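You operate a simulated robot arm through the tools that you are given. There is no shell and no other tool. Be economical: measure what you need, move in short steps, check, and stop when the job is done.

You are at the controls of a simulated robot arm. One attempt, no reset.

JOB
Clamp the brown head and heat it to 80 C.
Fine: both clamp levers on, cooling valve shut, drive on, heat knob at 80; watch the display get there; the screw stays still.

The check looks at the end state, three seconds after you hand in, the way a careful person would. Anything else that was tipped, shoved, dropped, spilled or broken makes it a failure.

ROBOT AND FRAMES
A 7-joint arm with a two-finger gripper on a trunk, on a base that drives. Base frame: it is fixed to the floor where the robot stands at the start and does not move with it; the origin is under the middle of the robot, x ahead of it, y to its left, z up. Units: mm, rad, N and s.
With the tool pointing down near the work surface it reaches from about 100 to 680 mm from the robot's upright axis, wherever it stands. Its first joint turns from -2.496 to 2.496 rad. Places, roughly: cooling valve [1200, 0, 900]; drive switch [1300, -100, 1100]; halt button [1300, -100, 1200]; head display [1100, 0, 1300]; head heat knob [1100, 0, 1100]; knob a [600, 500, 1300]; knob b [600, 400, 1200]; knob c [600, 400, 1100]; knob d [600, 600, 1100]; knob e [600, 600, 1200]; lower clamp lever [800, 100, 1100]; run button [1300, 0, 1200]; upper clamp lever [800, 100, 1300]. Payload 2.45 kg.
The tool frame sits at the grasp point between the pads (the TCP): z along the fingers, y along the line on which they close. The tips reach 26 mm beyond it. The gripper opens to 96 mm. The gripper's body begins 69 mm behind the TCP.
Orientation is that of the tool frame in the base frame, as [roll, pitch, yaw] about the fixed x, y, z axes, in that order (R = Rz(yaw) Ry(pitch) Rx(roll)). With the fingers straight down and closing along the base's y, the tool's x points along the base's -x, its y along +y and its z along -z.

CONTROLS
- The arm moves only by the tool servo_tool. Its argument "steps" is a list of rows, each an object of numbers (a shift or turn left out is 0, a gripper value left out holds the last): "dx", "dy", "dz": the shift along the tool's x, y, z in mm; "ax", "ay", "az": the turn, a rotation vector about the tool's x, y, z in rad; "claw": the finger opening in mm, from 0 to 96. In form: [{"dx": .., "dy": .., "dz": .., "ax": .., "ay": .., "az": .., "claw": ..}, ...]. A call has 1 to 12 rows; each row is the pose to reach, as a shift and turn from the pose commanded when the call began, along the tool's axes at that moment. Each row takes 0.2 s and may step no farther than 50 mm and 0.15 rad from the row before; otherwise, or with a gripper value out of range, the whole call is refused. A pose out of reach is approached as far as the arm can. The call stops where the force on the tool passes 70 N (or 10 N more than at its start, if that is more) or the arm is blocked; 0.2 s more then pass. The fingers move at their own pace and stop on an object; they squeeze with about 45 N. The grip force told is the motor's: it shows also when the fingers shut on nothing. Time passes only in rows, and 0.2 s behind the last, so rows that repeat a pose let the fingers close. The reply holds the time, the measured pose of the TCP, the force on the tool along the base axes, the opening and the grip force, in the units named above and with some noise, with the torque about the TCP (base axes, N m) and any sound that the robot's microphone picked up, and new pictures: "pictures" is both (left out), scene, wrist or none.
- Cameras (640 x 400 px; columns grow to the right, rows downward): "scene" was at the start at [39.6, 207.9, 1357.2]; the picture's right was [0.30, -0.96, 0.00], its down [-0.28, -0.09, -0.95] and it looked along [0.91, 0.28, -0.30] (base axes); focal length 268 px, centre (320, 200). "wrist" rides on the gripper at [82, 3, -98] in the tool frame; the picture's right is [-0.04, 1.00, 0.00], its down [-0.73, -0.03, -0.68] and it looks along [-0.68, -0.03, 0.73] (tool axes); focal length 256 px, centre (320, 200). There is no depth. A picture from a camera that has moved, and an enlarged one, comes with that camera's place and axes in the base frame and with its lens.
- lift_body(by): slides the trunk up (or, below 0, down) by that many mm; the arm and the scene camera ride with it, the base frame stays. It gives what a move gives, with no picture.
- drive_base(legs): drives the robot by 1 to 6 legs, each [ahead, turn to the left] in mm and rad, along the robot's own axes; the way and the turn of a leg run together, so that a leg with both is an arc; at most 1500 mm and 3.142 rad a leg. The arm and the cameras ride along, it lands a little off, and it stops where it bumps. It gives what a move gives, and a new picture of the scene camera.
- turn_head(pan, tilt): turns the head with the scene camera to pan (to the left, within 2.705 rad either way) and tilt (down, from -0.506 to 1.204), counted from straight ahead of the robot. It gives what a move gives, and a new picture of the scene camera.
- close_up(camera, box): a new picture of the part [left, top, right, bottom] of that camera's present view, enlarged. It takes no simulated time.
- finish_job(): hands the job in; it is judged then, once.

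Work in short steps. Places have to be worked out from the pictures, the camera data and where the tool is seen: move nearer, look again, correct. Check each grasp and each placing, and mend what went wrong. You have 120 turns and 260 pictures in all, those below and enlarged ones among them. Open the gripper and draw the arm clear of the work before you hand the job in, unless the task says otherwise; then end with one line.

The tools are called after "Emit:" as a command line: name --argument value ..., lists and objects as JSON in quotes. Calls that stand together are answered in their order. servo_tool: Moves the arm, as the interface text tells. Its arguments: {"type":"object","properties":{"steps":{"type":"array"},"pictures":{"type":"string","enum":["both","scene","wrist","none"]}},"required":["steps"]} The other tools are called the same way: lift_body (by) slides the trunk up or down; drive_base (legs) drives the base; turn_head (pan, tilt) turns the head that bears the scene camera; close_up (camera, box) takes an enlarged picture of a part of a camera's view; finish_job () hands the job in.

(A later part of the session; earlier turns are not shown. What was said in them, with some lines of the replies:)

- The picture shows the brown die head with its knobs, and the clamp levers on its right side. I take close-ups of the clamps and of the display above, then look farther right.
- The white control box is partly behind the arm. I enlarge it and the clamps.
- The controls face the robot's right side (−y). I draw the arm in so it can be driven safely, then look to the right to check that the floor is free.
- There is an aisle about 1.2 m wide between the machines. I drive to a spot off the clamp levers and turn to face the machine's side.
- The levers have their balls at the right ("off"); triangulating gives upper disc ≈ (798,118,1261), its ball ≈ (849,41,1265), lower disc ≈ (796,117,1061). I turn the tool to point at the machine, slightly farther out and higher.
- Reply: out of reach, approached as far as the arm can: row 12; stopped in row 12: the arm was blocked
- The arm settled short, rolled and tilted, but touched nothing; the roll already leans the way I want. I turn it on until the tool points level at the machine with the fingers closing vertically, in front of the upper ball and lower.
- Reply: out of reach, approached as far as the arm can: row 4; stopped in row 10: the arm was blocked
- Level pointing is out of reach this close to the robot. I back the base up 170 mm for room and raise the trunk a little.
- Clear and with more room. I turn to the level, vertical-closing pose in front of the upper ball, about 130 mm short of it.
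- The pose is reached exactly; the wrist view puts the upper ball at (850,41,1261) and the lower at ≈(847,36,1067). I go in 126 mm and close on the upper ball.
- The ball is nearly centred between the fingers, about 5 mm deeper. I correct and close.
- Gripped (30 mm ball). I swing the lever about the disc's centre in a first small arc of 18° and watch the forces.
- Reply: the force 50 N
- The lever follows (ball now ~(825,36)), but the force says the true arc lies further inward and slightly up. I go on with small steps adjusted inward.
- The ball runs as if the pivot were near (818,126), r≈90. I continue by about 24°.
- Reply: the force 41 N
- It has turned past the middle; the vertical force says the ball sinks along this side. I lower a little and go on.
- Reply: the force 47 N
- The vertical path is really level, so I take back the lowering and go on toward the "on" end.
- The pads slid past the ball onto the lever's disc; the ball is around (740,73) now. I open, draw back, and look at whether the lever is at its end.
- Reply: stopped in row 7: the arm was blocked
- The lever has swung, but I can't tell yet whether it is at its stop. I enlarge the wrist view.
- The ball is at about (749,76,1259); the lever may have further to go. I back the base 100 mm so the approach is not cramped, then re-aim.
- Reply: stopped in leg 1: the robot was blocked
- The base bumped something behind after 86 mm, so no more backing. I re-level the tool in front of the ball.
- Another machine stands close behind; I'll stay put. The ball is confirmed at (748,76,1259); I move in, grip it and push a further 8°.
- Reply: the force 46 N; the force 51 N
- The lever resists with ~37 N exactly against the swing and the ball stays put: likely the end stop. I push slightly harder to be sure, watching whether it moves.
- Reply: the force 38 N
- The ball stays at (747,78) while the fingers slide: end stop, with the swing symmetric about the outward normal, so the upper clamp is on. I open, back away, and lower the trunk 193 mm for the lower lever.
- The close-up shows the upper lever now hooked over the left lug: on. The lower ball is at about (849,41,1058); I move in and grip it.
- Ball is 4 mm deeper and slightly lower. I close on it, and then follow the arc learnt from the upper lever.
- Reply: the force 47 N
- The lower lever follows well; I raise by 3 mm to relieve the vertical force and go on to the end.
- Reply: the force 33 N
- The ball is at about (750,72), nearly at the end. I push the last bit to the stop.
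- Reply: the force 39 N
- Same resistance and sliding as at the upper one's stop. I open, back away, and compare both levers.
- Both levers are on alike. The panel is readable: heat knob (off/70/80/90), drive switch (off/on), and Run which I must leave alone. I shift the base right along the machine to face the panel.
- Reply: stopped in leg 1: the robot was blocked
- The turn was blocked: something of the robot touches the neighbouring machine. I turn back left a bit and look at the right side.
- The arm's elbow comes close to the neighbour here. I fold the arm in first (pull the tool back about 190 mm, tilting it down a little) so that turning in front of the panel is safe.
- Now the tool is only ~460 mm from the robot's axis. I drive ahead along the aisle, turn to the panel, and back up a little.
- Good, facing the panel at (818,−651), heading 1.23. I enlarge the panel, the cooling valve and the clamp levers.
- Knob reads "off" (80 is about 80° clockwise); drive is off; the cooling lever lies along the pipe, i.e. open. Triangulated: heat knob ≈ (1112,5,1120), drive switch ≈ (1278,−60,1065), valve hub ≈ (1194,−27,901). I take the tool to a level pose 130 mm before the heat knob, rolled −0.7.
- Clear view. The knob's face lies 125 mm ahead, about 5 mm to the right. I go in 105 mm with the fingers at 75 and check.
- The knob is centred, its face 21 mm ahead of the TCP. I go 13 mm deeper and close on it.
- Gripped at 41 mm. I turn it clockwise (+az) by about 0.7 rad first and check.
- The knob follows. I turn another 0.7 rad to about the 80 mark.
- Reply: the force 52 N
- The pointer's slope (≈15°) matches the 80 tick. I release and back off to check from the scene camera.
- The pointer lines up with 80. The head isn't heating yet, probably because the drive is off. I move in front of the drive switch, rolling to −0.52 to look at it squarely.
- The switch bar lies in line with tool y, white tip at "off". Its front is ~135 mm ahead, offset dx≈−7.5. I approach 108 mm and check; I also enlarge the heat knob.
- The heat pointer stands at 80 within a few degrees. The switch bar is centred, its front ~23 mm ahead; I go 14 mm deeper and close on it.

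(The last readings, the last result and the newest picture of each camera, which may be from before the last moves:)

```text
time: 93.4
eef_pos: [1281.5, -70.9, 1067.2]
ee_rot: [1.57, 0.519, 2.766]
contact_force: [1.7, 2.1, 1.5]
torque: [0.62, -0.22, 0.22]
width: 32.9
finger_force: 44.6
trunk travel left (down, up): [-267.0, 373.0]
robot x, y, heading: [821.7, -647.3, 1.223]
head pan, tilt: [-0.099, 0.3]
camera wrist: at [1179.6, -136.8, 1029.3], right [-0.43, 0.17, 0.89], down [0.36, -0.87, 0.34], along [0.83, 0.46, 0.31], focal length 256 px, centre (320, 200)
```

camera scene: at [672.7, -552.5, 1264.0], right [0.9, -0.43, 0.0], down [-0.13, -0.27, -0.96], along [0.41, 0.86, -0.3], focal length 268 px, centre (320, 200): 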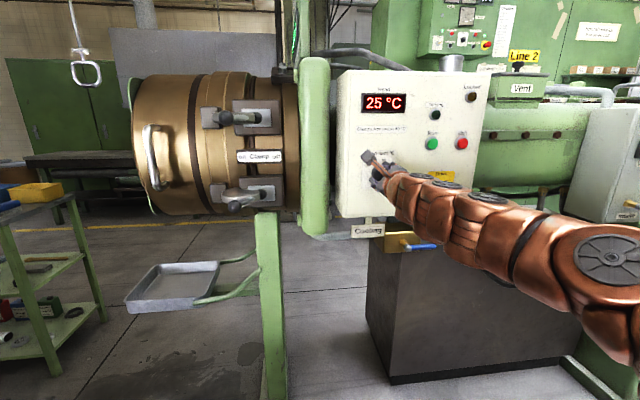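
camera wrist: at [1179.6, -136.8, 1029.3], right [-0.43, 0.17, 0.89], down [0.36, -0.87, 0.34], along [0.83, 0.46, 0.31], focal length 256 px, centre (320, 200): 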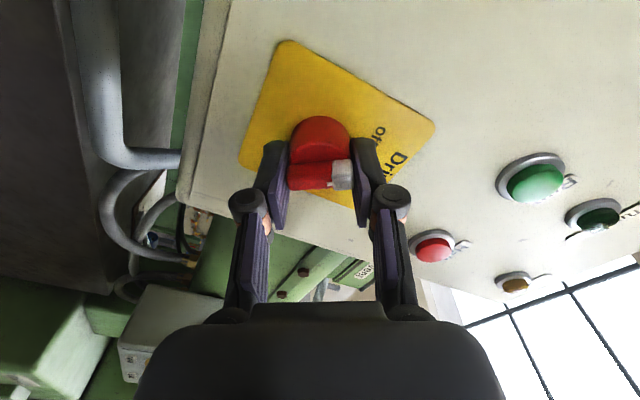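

Gripped at 33 mm. I turn it clockwise by about 1.05 rad.

Emit:
servo_tool --steps '[{"az": 0.14}, {"az": 0.28}, {"az": 0.42}, {"az": 0.56}, {"az": 0.7}, {"az": 0.84}, {"az": 0.95}, {"az": 1.05}, {"az": 1.05}]' --pictures "wrist"

```text
time: 95.4
eef_pos: [1280.5, -71.2, 1067.1]
ee_rot: [1.571, -0.532, 2.769]
contact_force: [-12.6, -1.4, -26.1]
torque: [-0.86, 0.17, -0.03]
width: 39.5
finger_force: 14.0
trunk travel left (down, up): [-267.0, 373.0]
robot x, y, heading: [820.8, -646.5, 1.226]
head pan, tilt: [-0.099, 0.3]
camera wrist: at [1182.6, -136.6, 1111.5], right [0.5, -0.2, 0.84], down [0.33, -0.86, -0.4], along [0.8, 0.48, -0.37], focal length 256 px, centre (320, 200)
```

wrist: 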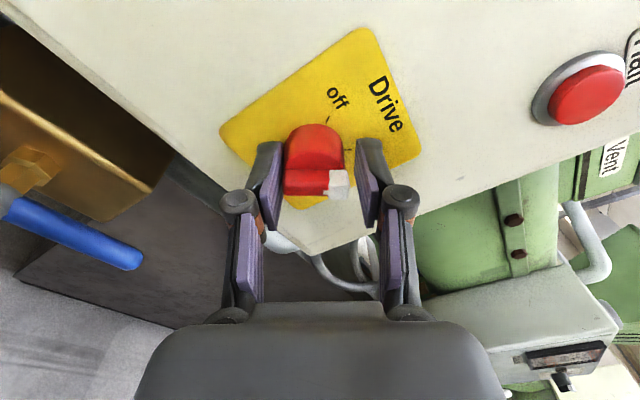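

The bar has turned with the fingers. I open, back off and check the panel.

Emit:
servo_tool --steps '[{"claw": 55}, {"claw": 70}, {"claw": 70}, {"dz": -40}, {"dz": -80}, {"dz": -110}, {"dz": -110, "dx": -40}, {"dz": -110, "dx": -80}]' --pictures "wrist"

Emit:
close_up --camera "scene" --box '[330, 60, 490, 220]'

Emit:
close_up --camera "wrist" --box '[160, 0, 480, 200]'

```text
time: 97.2
eef_pos: [1305.1, -199.1, 1027.9]
ee_rot: [1.57, -0.531, 2.767]
contact_force: [0.6, 0.4, 0.3]
torque: [-0.02, 0.01, -0.03]
width: 69.9
finger_force: 0.1
trunk travel left (down, up): [-267.0, 373.0]
robot x, y, heading: [821.5, -647.5, 1.224]
head pan, tilt: [-0.099, 0.3]
camera wrist: at [1206.0, -266.7, 1072.4], right [0.5, -0.2, 0.84], down [0.33, -0.86, -0.4], along [0.8, 0.47, -0.37], focal length 256 px, centre (320, 200)
```

wrist: 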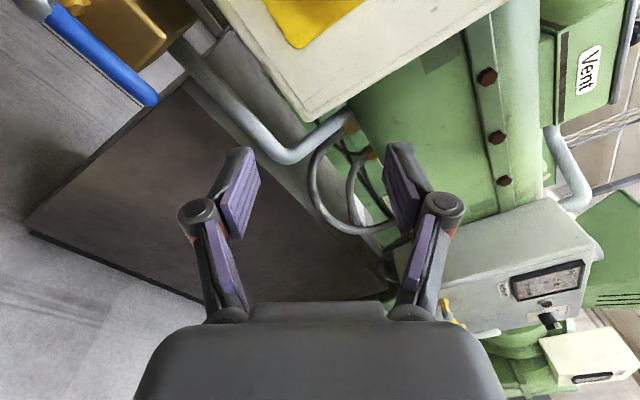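

```text
2.50 times, centred on (410, 140) of scene
camera zoom: at [673.0, -552.2, 1264.5], right [0.9, -0.43, 0.0], down [-0.13, -0.27, -0.96], along [0.41, 0.86, -0.3], focal length 671 px, centre (95, 350)
```

zoom: 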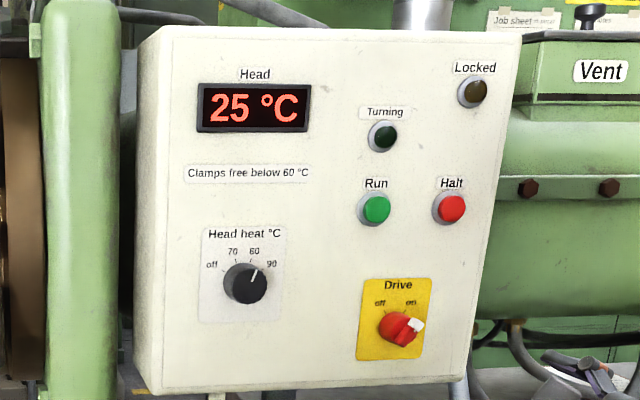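

```text
2.00 times, centred on (320, 100) of wrist
camera zoom: at [1206.0, -266.7, 1072.4], right [0.5, -0.2, 0.84], down [0.33, -0.86, -0.4], along [0.8, 0.47, -0.37], focal length 512 px, centre (320, 400)
```

zoom: 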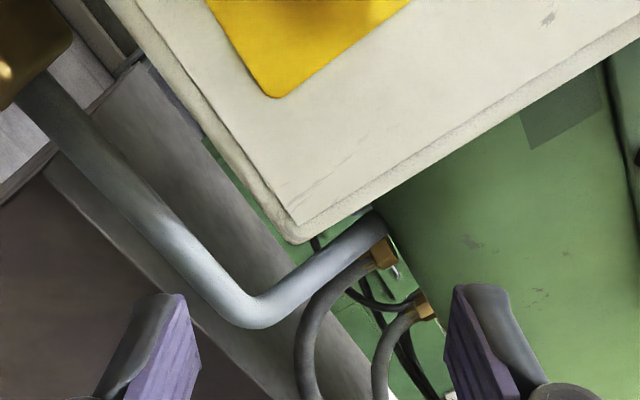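

The switch points to "on". I enlarge it to check that it is fully there.

Emit:
close_up --camera "scene" --box '[415, 165, 465, 210]'

Emit:
close_up --camera "scene" --box '[340, 205, 500, 305]'

```text
8.89 times, centred on (440, 188) of scene
camera zoom: at [673.0, -552.2, 1264.5], right [0.9, -0.43, 0.0], down [-0.13, -0.27, -0.96], along [0.41, 0.86, -0.3], focal length 2385 px, centre (-747, 311)
```

zoom: 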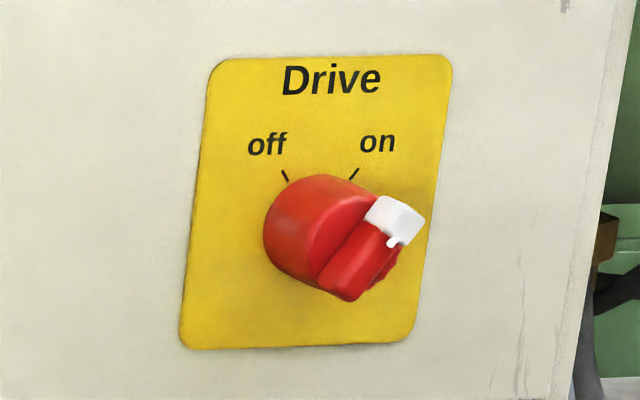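

```text
4.00 times, centred on (420, 255) of scene
camera zoom: at [673.0, -552.2, 1264.5], right [0.9, -0.43, 0.0], down [-0.13, -0.27, -0.96], along [0.41, 0.86, -0.3], focal length 1073 px, centre (-80, -20)
```

zoom: 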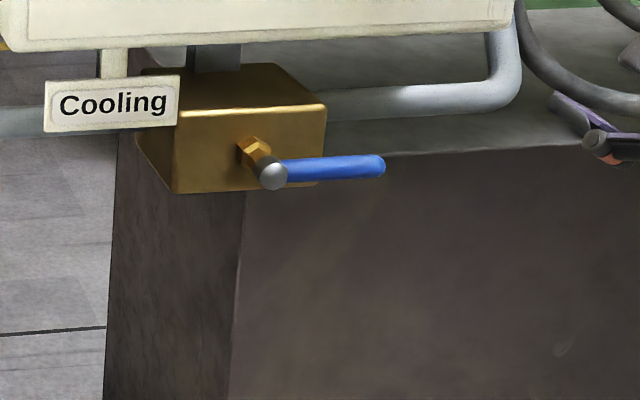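

Drive is on. The valve lever runs from hub ≈ (1203,−30,895) to its tip ≈ (1279,−59,902), along the pipe. I'll push it down with closed fingers; first I place the fingers in front of and above it.

Emit:
servo_tool --steps '[{"dx": 8, "dy": -24, "dz": 6, "az": -0.106, "claw": 0}, {"dx": 16, "dy": -48, "dz": 12, "az": -0.212}, {"dx": 25, "dy": -72, "dz": 17, "az": -0.318}, {"dx": 33, "dy": -96, "dz": 23, "az": -0.424}, {"dx": 41, "dy": -120, "dz": 29, "az": -0.53}, {"dx": 41, "dy": -120, "dz": 29, "az": -0.53}, {"dx": 41, "dy": -120, "dz": 29, "az": -0.53}]'

```text
time: 98.8
eef_pos: [1228.0, -137.6, 944.0]
ee_rot: [1.569, 0.0, 2.766]
contact_force: [-0.4, 0.7, -0.8]
torque: [0.02, 0.0, -0.01]
width: 0.0
finger_force: 28.5
out of reach, approached as far as the arm can: row 2
trunk travel left (down, up): [-267.0, 373.0]
robot x, y, heading: [820.5, -653.4, 1.228]
head pan, tilt: [-0.099, 0.3]
camera scene: at [673.1, -552.2, 1264.5], right [0.9, -0.43, 0.0], down [-0.13, -0.27, -0.96], along [0.41, 0.86, -0.3], focal length 268 px, centre (320, 200)
camera wrist: at [1116.4, -199.8, 946.8], right [0.04, -0.01, 1.0], down [0.43, -0.9, -0.03], along [0.9, 0.43, -0.03], focal length 256 px, centre (320, 200)
```

scene: 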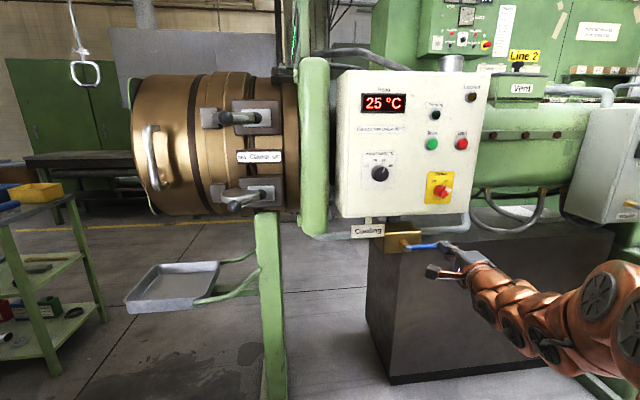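
wrist: 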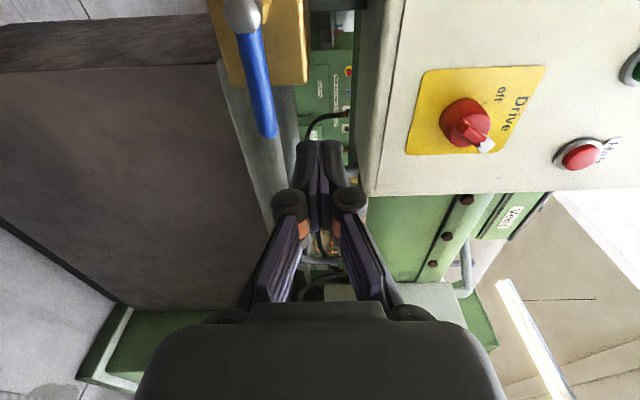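

Lever position confirmed (tip (1277,−59,900), hub (1204,−30,899)). I move in above it and push down through the first 30°.

Emit:
servo_tool --steps '[{"dz": 40}, {"dz": 80}, {"dz": 80, "dy": -13}, {"dz": 80, "dy": -26}, {"dz": 80, "dy": -34, "dx": -2}, {"dz": 80, "dy": -42, "dx": -3}, {"dz": 80, "dy": -50, "dx": -3}, {"dz": 80, "dy": -58.7, "dx": -2}, {"dz": 80, "dy": -58.7, "dx": -2}]'

```text
time: 100.2
eef_pos: [1256.3, -63.8, 918.3]
ee_rot: [1.535, 0.001, 2.773]
contact_force: [-3.6, -1.5, 19.0]
torque: [0.35, 0.08, 0.05]
width: 0.0
finger_force: 28.2
trunk travel left (down, up): [-267.0, 373.0]
robot x, y, heading: [819.2, -650.4, 1.22]
head pan, tilt: [-0.099, 0.3]
stopped in row 7: the force on the tool passed its limit at 78 N (the readings are from after the stop); the commanded pose is now the measured one
camera scene: at [672.2, -553.0, 1264.1], right [0.9, -0.43, 0.0], down [-0.13, -0.27, -0.96], along [0.41, 0.86, -0.29], focal length 268 px, centre (320, 200)
camera wrist: at [1146.8, -126.2, 918.1], right [0.02, -0.05, 1.0], down [0.44, -0.9, -0.05], along [0.9, 0.44, 0.0], focal length 256 px, centre (320, 200)
```

scene: 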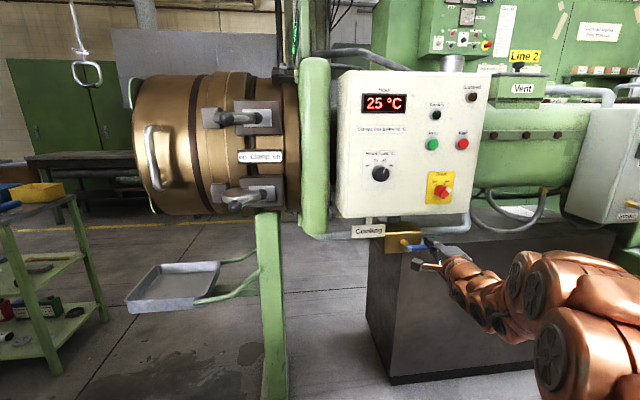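
wrist: 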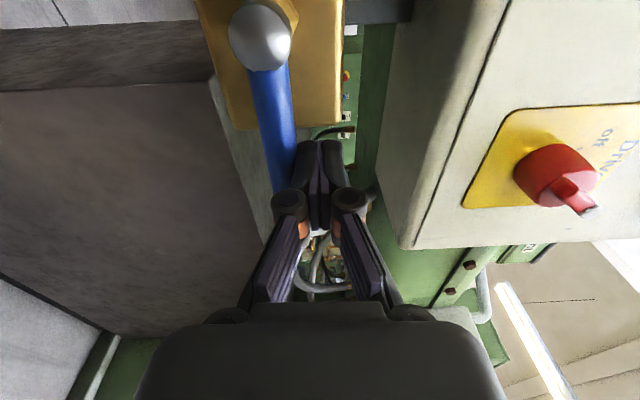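

Down is a firm stop, so the lever must turn upward. I back out, go below the lever and come in beneath it.

Emit:
servo_tool --steps '[{"dy": 8, "ax": 0.035}, {"dy": 8, "dz": -40, "ax": 0.035}, {"dy": 0, "dz": -80, "ax": 0.035}, {"dy": -30, "dz": -80, "ax": 0.035}, {"dy": -66, "dz": -80, "ax": 0.035}, {"dy": -66, "dz": -80, "ax": 0.035}]' --pictures "wrist"

```text
time: 101.6
eef_pos: [1230.6, -135.6, 846.2]
ee_rot: [1.58, 0.002, 2.771]
contact_force: [0.9, -0.1, -0.4]
torque: [-0.03, -0.02, -0.02]
width: 0.0
finger_force: 28.6
trunk travel left (down, up): [-267.0, 373.0]
robot x, y, heading: [823.4, -652.1, 1.227]
head pan, tilt: [-0.099, 0.3]
camera wrist: at [1119.7, -197.7, 850.0], right [0.04, -0.01, 1.0], down [0.44, -0.9, -0.02], along [0.9, 0.44, -0.03], focal length 256 px, centre (320, 200)
```

wrist: 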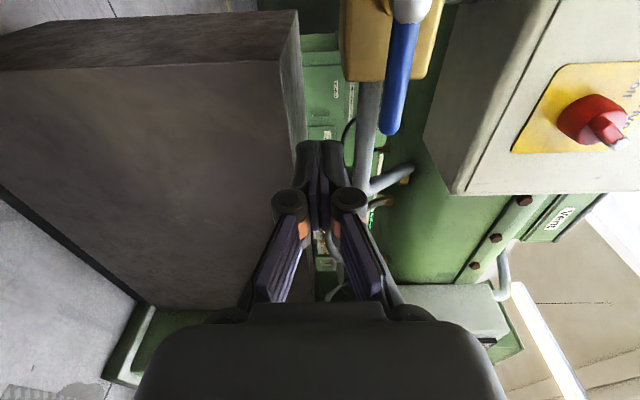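

The box top is below the fingers, so I rise 20 mm, go in under the lever, and push up through the first 30°.

Emit:
servo_tool --steps '[{"dy": 20}, {"dy": 20, "dz": 40}, {"dy": 20, "dz": 80, "dx": 3}, {"dy": 33, "dz": 80, "dx": 3}, {"dy": 41, "dz": 80, "dx": 1}, {"dy": 49, "dz": 80}, {"dy": 57, "dz": 80}, {"dy": 66, "dz": 80, "dx": 1}, {"dy": 66, "dz": 80, "dx": 1}]'

```text
time: 103.6
eef_pos: [1257.6, -60.1, 911.4]
ee_rot: [1.579, 0.003, 2.769]
contact_force: [-0.6, -0.5, -0.2]
torque: [-0.02, -0.02, 0.04]
width: 0.2
finger_force: 28.3
trunk travel left (down, up): [-267.0, 373.0]
robot x, y, heading: [822.9, -649.1, 1.223]
head pan, tilt: [-0.099, 0.3]
camera scene: at [673.1, -552.1, 1264.5], right [0.9, -0.43, 0.0], down [-0.13, -0.27, -0.96], along [0.41, 0.86, -0.3], focal length 268 px, centre (320, 200)
camera wrist: at [1147.4, -122.8, 915.4], right [0.04, -0.01, 1.0], down [0.44, -0.9, -0.02], along [0.9, 0.44, -0.03], focal length 256 px, centre (320, 200)
```

scene: 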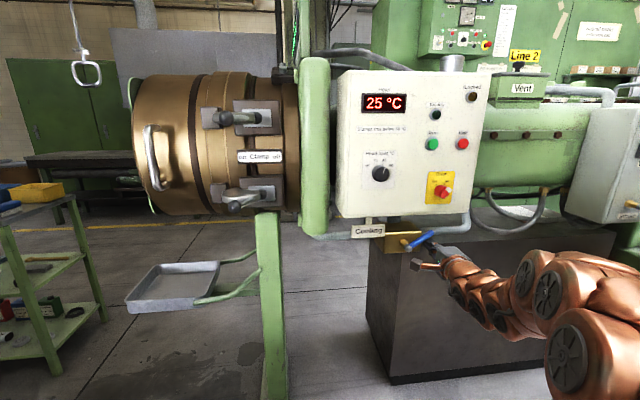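
wrist: 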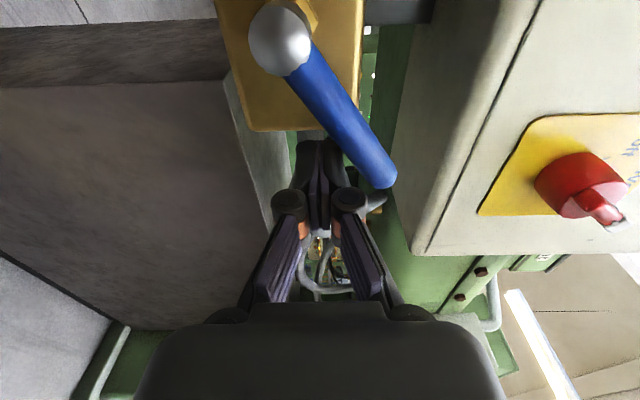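

The lever swings up freely. I continue the arc to vertical.

Emit:
servo_tool --steps '[{"dx": 2.5, "dy": 8}, {"dx": 5.4, "dy": 15.6}, {"dx": 9.8, "dy": 23}, {"dx": 14.7, "dy": 29.3}, {"dx": 20.7, "dy": 35}, {"dx": 27.2, "dy": 40}, {"dx": 34.5, "dy": 44}, {"dx": 42, "dy": 47.3}, {"dx": 48, "dy": 48.5}, {"dx": 48, "dy": 48.5}]'

Emit:
close_up --camera "scene" --box '[340, 190, 500, 290]'

```text
time: 105.8
eef_pos: [1217.7, -45.5, 959.6]
ee_rot: [1.58, -0.006, 2.763]
contact_force: [40.5, -20.3, -0.4]
torque: [0.11, -0.16, -0.41]
width: 5.8
finger_force: 28.7
trunk travel left (down, up): [-267.0, 373.0]
robot x, y, heading: [819.6, -649.7, 1.223]
head pan, tilt: [-0.099, 0.3]
camera scene: at [676.1, -552.9, 1264.9], right [0.9, -0.43, 0.0], down [-0.13, -0.27, -0.96], along [0.41, 0.86, -0.3], focal length 268 px, centre (320, 200)
camera wrist: at [1106.8, -106.9, 963.4], right [0.05, -0.01, 1.0], down [0.43, -0.9, -0.03], along [0.9, 0.43, -0.04], focal length 256 px, centre (320, 200)
```

scene: 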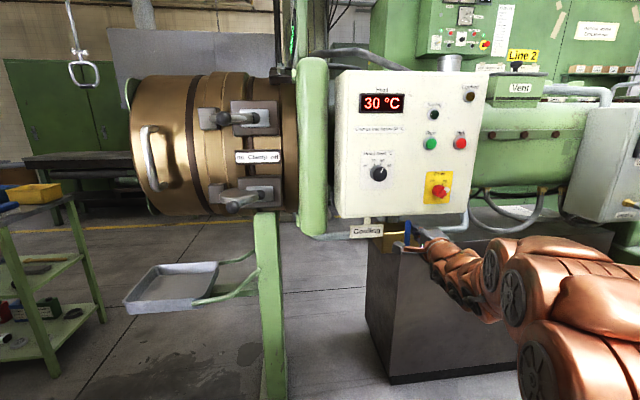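
wrist: 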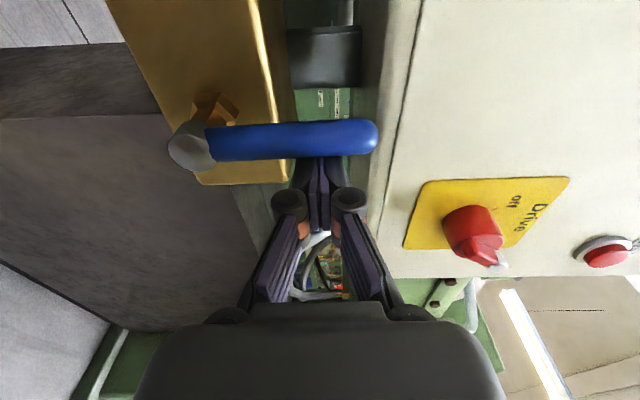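

```text
4.00 times, centred on (420, 240) of scene
camera zoom: at [676.1, -552.9, 1264.9], right [0.9, -0.43, 0.0], down [-0.13, -0.27, -0.96], along [0.41, 0.86, -0.3], focal length 1073 px, centre (-80, 40)
```

zoom: 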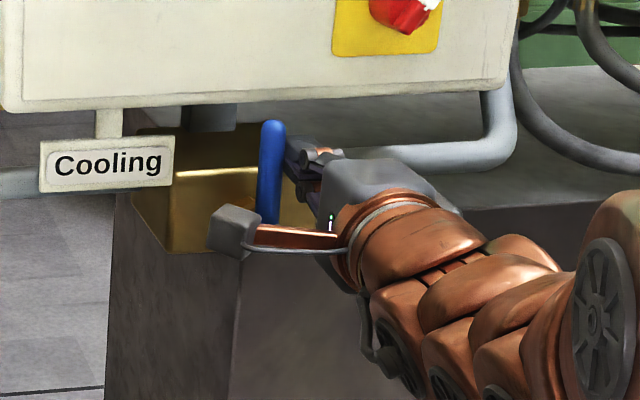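

The lever is upright at its stop and the display already climbs (30 °C). I back the fingers away to the right and out.

Emit:
servo_tool --steps '[{"dx": -12}, {"dx": -20, "dz": -30}, {"dx": -20, "dz": -70}, {"dx": -20, "dz": -110}, {"dx": -50, "dz": -120, "claw": 40}, {"dx": -90, "dz": -120}, {"dx": -130, "dz": -120}]' --pictures "scene"

Emit:
close_up --camera "scene" --box '[330, 60, 510, 260]'

Emit:
close_up --camera "scene" --box '[340, 190, 500, 290]'

```text
time: 107.4
eef_pos: [1295.3, -202.1, 963.7]
ee_rot: [1.581, 0.002, 2.771]
contact_force: [-0.4, 0.1, -0.4]
torque: [0.01, 0.01, -0.04]
width: 39.9
finger_force: 0.0
trunk travel left (down, up): [-267.0, 373.0]
robot x, y, heading: [819.3, -651.7, 1.222]
head pan, tilt: [-0.099, 0.3]
camera scene: at [673.1, -552.0, 1264.4], right [0.9, -0.43, 0.0], down [-0.13, -0.27, -0.96], along [0.41, 0.86, -0.3], focal length 268 px, centre (320, 200)
```

scene: 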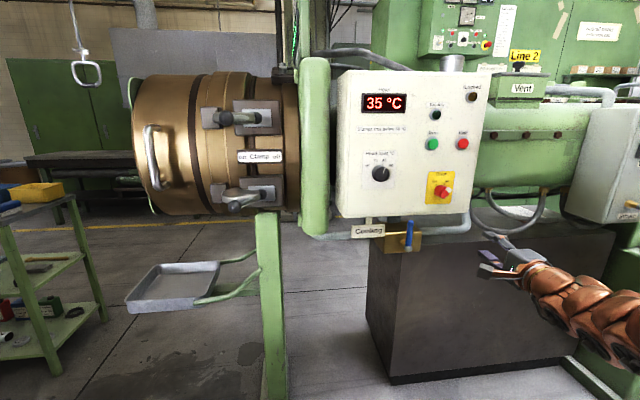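

```text
2.00 times, centred on (420, 160) of scene
camera zoom: at [673.1, -552.0, 1264.4], right [0.9, -0.43, 0.0], down [-0.13, -0.27, -0.96], along [0.41, 0.86, -0.3], focal length 537 px, centre (120, 280)
```

zoom: 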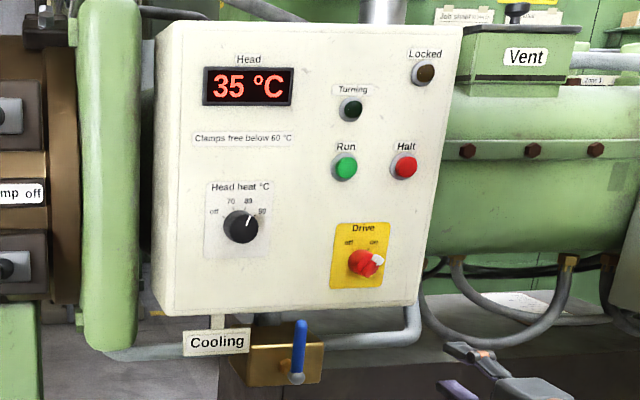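

```text
4.00 times, centred on (420, 240) of scene
camera zoom: at [673.1, -552.0, 1264.4], right [0.9, -0.43, 0.0], down [-0.13, -0.27, -0.96], along [0.41, 0.86, -0.3], focal length 1073 px, centre (-80, 40)
```

zoom: 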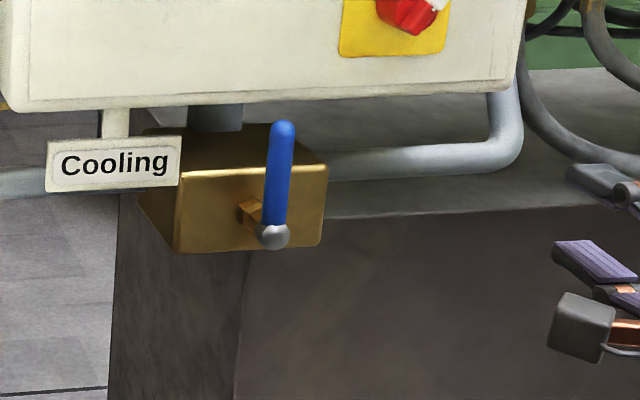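

Valve shut, 35 °C and rising, "Turning" lamp dark. I wait with the arm clear, gripper open.

Emit:
servo_tool --steps '[{"claw": 96}, {}, {}, {}, {}, {}, {}, {}, {}, {}, {}, {}]' --pictures "none"

Emit:
servo_tool --steps '[{}, {}, {}, {}, {}, {}, {}, {}, {}, {}, {}, {}]' --pictures "none"

Emit:
servo_tool --steps '[{}, {}, {}, {}, {}, {}, {}, {}, {}, {}, {}, {}]' --pictures "none"

Emit:
servo_tool --steps '[{}, {}, {}, {}, {}, {}, {}, {}, {}, {}, {}, {}]' --pictures "none"

Emit:
servo_tool --steps '[{}, {}, {}, {}, {}, {}, {}, {}, {}, {}, {}, {}]' --pictures "none"

Emit:
servo_tool --steps '[{}, {}, {}, {}, {}, {}, {}, {}, {}, {}, {}, {}]' --pictures "scene"

Emit:
close_up --camera "scene" --box '[330, 60, 510, 260]'

```text
time: 110.0
eef_pos: [1294.3, -202.2, 962.8]
ee_rot: [1.578, 0.003, 2.77]
contact_force: [-0.7, 0.7, -0.3]
torque: [0.04, -0.01, -0.03]
width: 96.1
finger_force: 0.0
trunk travel left (down, up): [-267.0, 373.0]
robot x, y, heading: [818.3, -651.7, 1.227]
head pan, tilt: [-0.099, 0.3]
```

```text
time: 112.6
eef_pos: [1293.1, -202.9, 963.5]
ee_rot: [1.579, 0.0, 2.771]
contact_force: [0.9, 0.3, -0.5]
torque: [0.0, 0.04, 0.02]
width: 96.0
finger_force: 0.0
trunk travel left (down, up): [-267.0, 373.0]
robot x, y, heading: [819.2, -649.1, 1.228]
head pan, tilt: [-0.099, 0.3]
```

```text
time: 115.2
eef_pos: [1294.0, -202.0, 961.6]
ee_rot: [1.579, 0.002, 2.772]
contact_force: [0.7, -0.2, -0.3]
torque: [0.0, -0.01, 0.03]
width: 96.2
finger_force: 0.1
trunk travel left (down, up): [-267.0, 373.0]
robot x, y, heading: [815.5, -649.1, 1.226]
head pan, tilt: [-0.099, 0.3]
```

```text
time: 117.8
eef_pos: [1294.9, -201.9, 963.0]
ee_rot: [1.578, 0.003, 2.771]
contact_force: [0.6, 0.3, -0.5]
torque: [0.03, -0.03, -0.02]
width: 96.0
finger_force: 0.1
trunk travel left (down, up): [-267.0, 373.0]
robot x, y, heading: [819.4, -647.1, 1.231]
head pan, tilt: [-0.099, 0.3]
```

```text
time: 120.4
eef_pos: [1294.3, -201.8, 963.6]
ee_rot: [1.578, 0.002, 2.769]
contact_force: [-0.4, 0.6, -0.8]
torque: [0.02, -0.01, -0.01]
width: 95.8
finger_force: 0.0
trunk travel left (down, up): [-267.0, 373.0]
robot x, y, heading: [820.4, -648.0, 1.23]
head pan, tilt: [-0.099, 0.3]
```

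```text
time: 123.0
eef_pos: [1292.8, -200.8, 962.6]
ee_rot: [1.58, 0.002, 2.769]
contact_force: [0.1, 1.0, -0.3]
torque: [0.03, 0.01, 0.01]
width: 96.1
finger_force: 0.1
trunk travel left (down, up): [-267.0, 373.0]
robot x, y, heading: [819.0, -649.1, 1.222]
head pan, tilt: [-0.099, 0.3]
camera scene: at [673.2, -552.2, 1264.5], right [0.9, -0.43, 0.0], down [-0.13, -0.27, -0.96], along [0.41, 0.86, -0.3], focal length 268 px, centre (320, 200)
```

scene: 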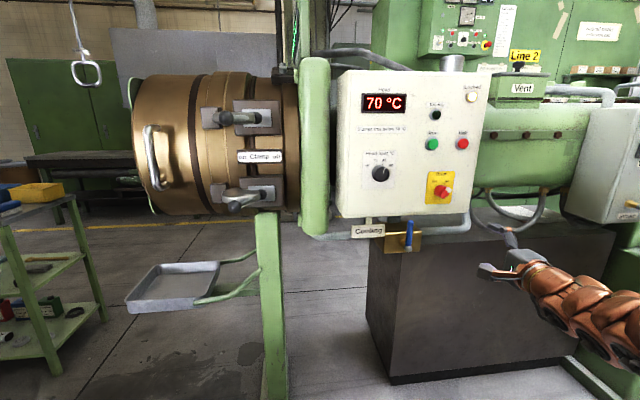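

```text
2.00 times, centred on (420, 160) of scene
camera zoom: at [673.2, -552.2, 1264.5], right [0.9, -0.43, 0.0], down [-0.13, -0.27, -0.96], along [0.41, 0.86, -0.3], focal length 537 px, centre (120, 280)
```

zoom: 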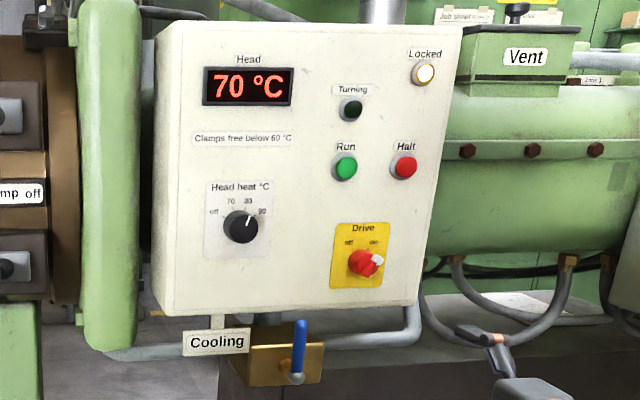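

70 °C and the "Locked" lamp is lit (clamps locked). I wait on to see it settle at 80.

Emit:
servo_tool --steps '[{}, {}, {}, {}, {}, {}, {}, {}, {}, {}, {}, {}]' --pictures "none"

Emit:
servo_tool --steps '[{}, {}, {}, {}, {}, {}, {}, {}, {}, {}, {}, {}]' --pictures "scene"

Emit:
servo_tool --steps '[{}, {}, {}, {}, {}, {}, {}, {}, {}, {}, {}, {}]' --pictures "none"

Emit:
servo_tool --steps '[{}, {}, {}, {}, {}, {}, {}, {}, {}, {}, {}, {}]' --pictures "scene"

Emit:
close_up --camera "scene" --box '[330, 60, 510, 260]'

```text
time: 125.6
eef_pos: [1294.8, -201.1, 962.3]
ee_rot: [1.58, 0.002, 2.771]
contact_force: [0.2, 0.9, -0.5]
torque: [0.01, -0.01, -0.01]
width: 95.8
finger_force: 0.0
trunk travel left (down, up): [-267.0, 373.0]
robot x, y, heading: [825.5, -653.4, 1.222]
head pan, tilt: [-0.099, 0.3]
```

```text
time: 128.2
eef_pos: [1293.9, -202.5, 963.4]
ee_rot: [1.579, 0.002, 2.769]
contact_force: [0.2, -0.7, -0.2]
torque: [0.02, 0.01, 0.02]
width: 96.1
finger_force: 0.0
trunk travel left (down, up): [-267.0, 373.0]
robot x, y, heading: [820.0, -650.7, 1.225]
head pan, tilt: [-0.099, 0.3]
camera scene: at [673.2, -552.2, 1264.5], right [0.9, -0.43, 0.0], down [-0.13, -0.27, -0.96], along [0.41, 0.86, -0.3], focal length 268 px, centre (320, 200)
```

scene: 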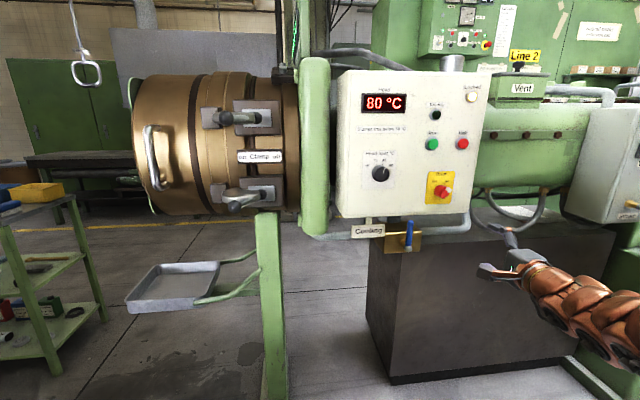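

```text
time: 130.8
eef_pos: [1293.8, -201.7, 962.8]
ee_rot: [1.581, 0.002, 2.77]
contact_force: [0.2, -0.5, 0.2]
torque: [0.01, -0.01, -0.02]
width: 96.2
finger_force: 0.1
trunk travel left (down, up): [-267.0, 373.0]
robot x, y, heading: [818.0, -645.9, 1.231]
head pan, tilt: [-0.099, 0.3]
```

```text
time: 133.4
eef_pos: [1294.7, -201.9, 963.3]
ee_rot: [1.58, 0.001, 2.77]
contact_force: [0.2, -0.9, 0.1]
torque: [-0.04, -0.02, -0.02]
width: 95.8
finger_force: 0.1
trunk travel left (down, up): [-267.0, 373.0]
robot x, y, heading: [817.6, -645.6, 1.228]
head pan, tilt: [-0.099, 0.3]
camera scene: at [673.2, -552.2, 1264.5], right [0.9, -0.43, 0.0], down [-0.13, -0.27, -0.96], along [0.41, 0.86, -0.3], focal length 268 px, centre (320, 200)
```

scene: 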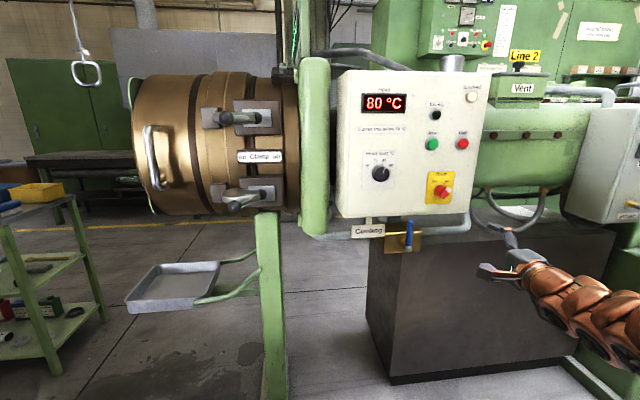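

```text
2.00 times, centred on (420, 160) of scene
camera zoom: at [673.2, -552.2, 1264.5], right [0.9, -0.43, 0.0], down [-0.13, -0.27, -0.96], along [0.41, 0.86, -0.3], focal length 537 px, centre (120, 280)
```

zoom: 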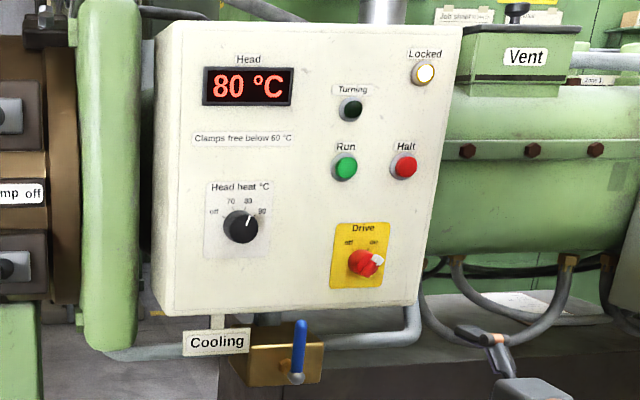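

The display stays at 80 °C, "Locked" is lit, "Turning" is dark, the valve is shut, the drive is on and the arm is clear with the gripper open. I hand in.

Emit:
finish_job

```text
The job is handed in.
```

The job is handed in: both clamp levers are on, the cooling valve is shut, the drive is on, and the head holds 80 °C with the screw still. While driving, the base bumped the neighbouring machine twice; nothing looked moved or damaged.
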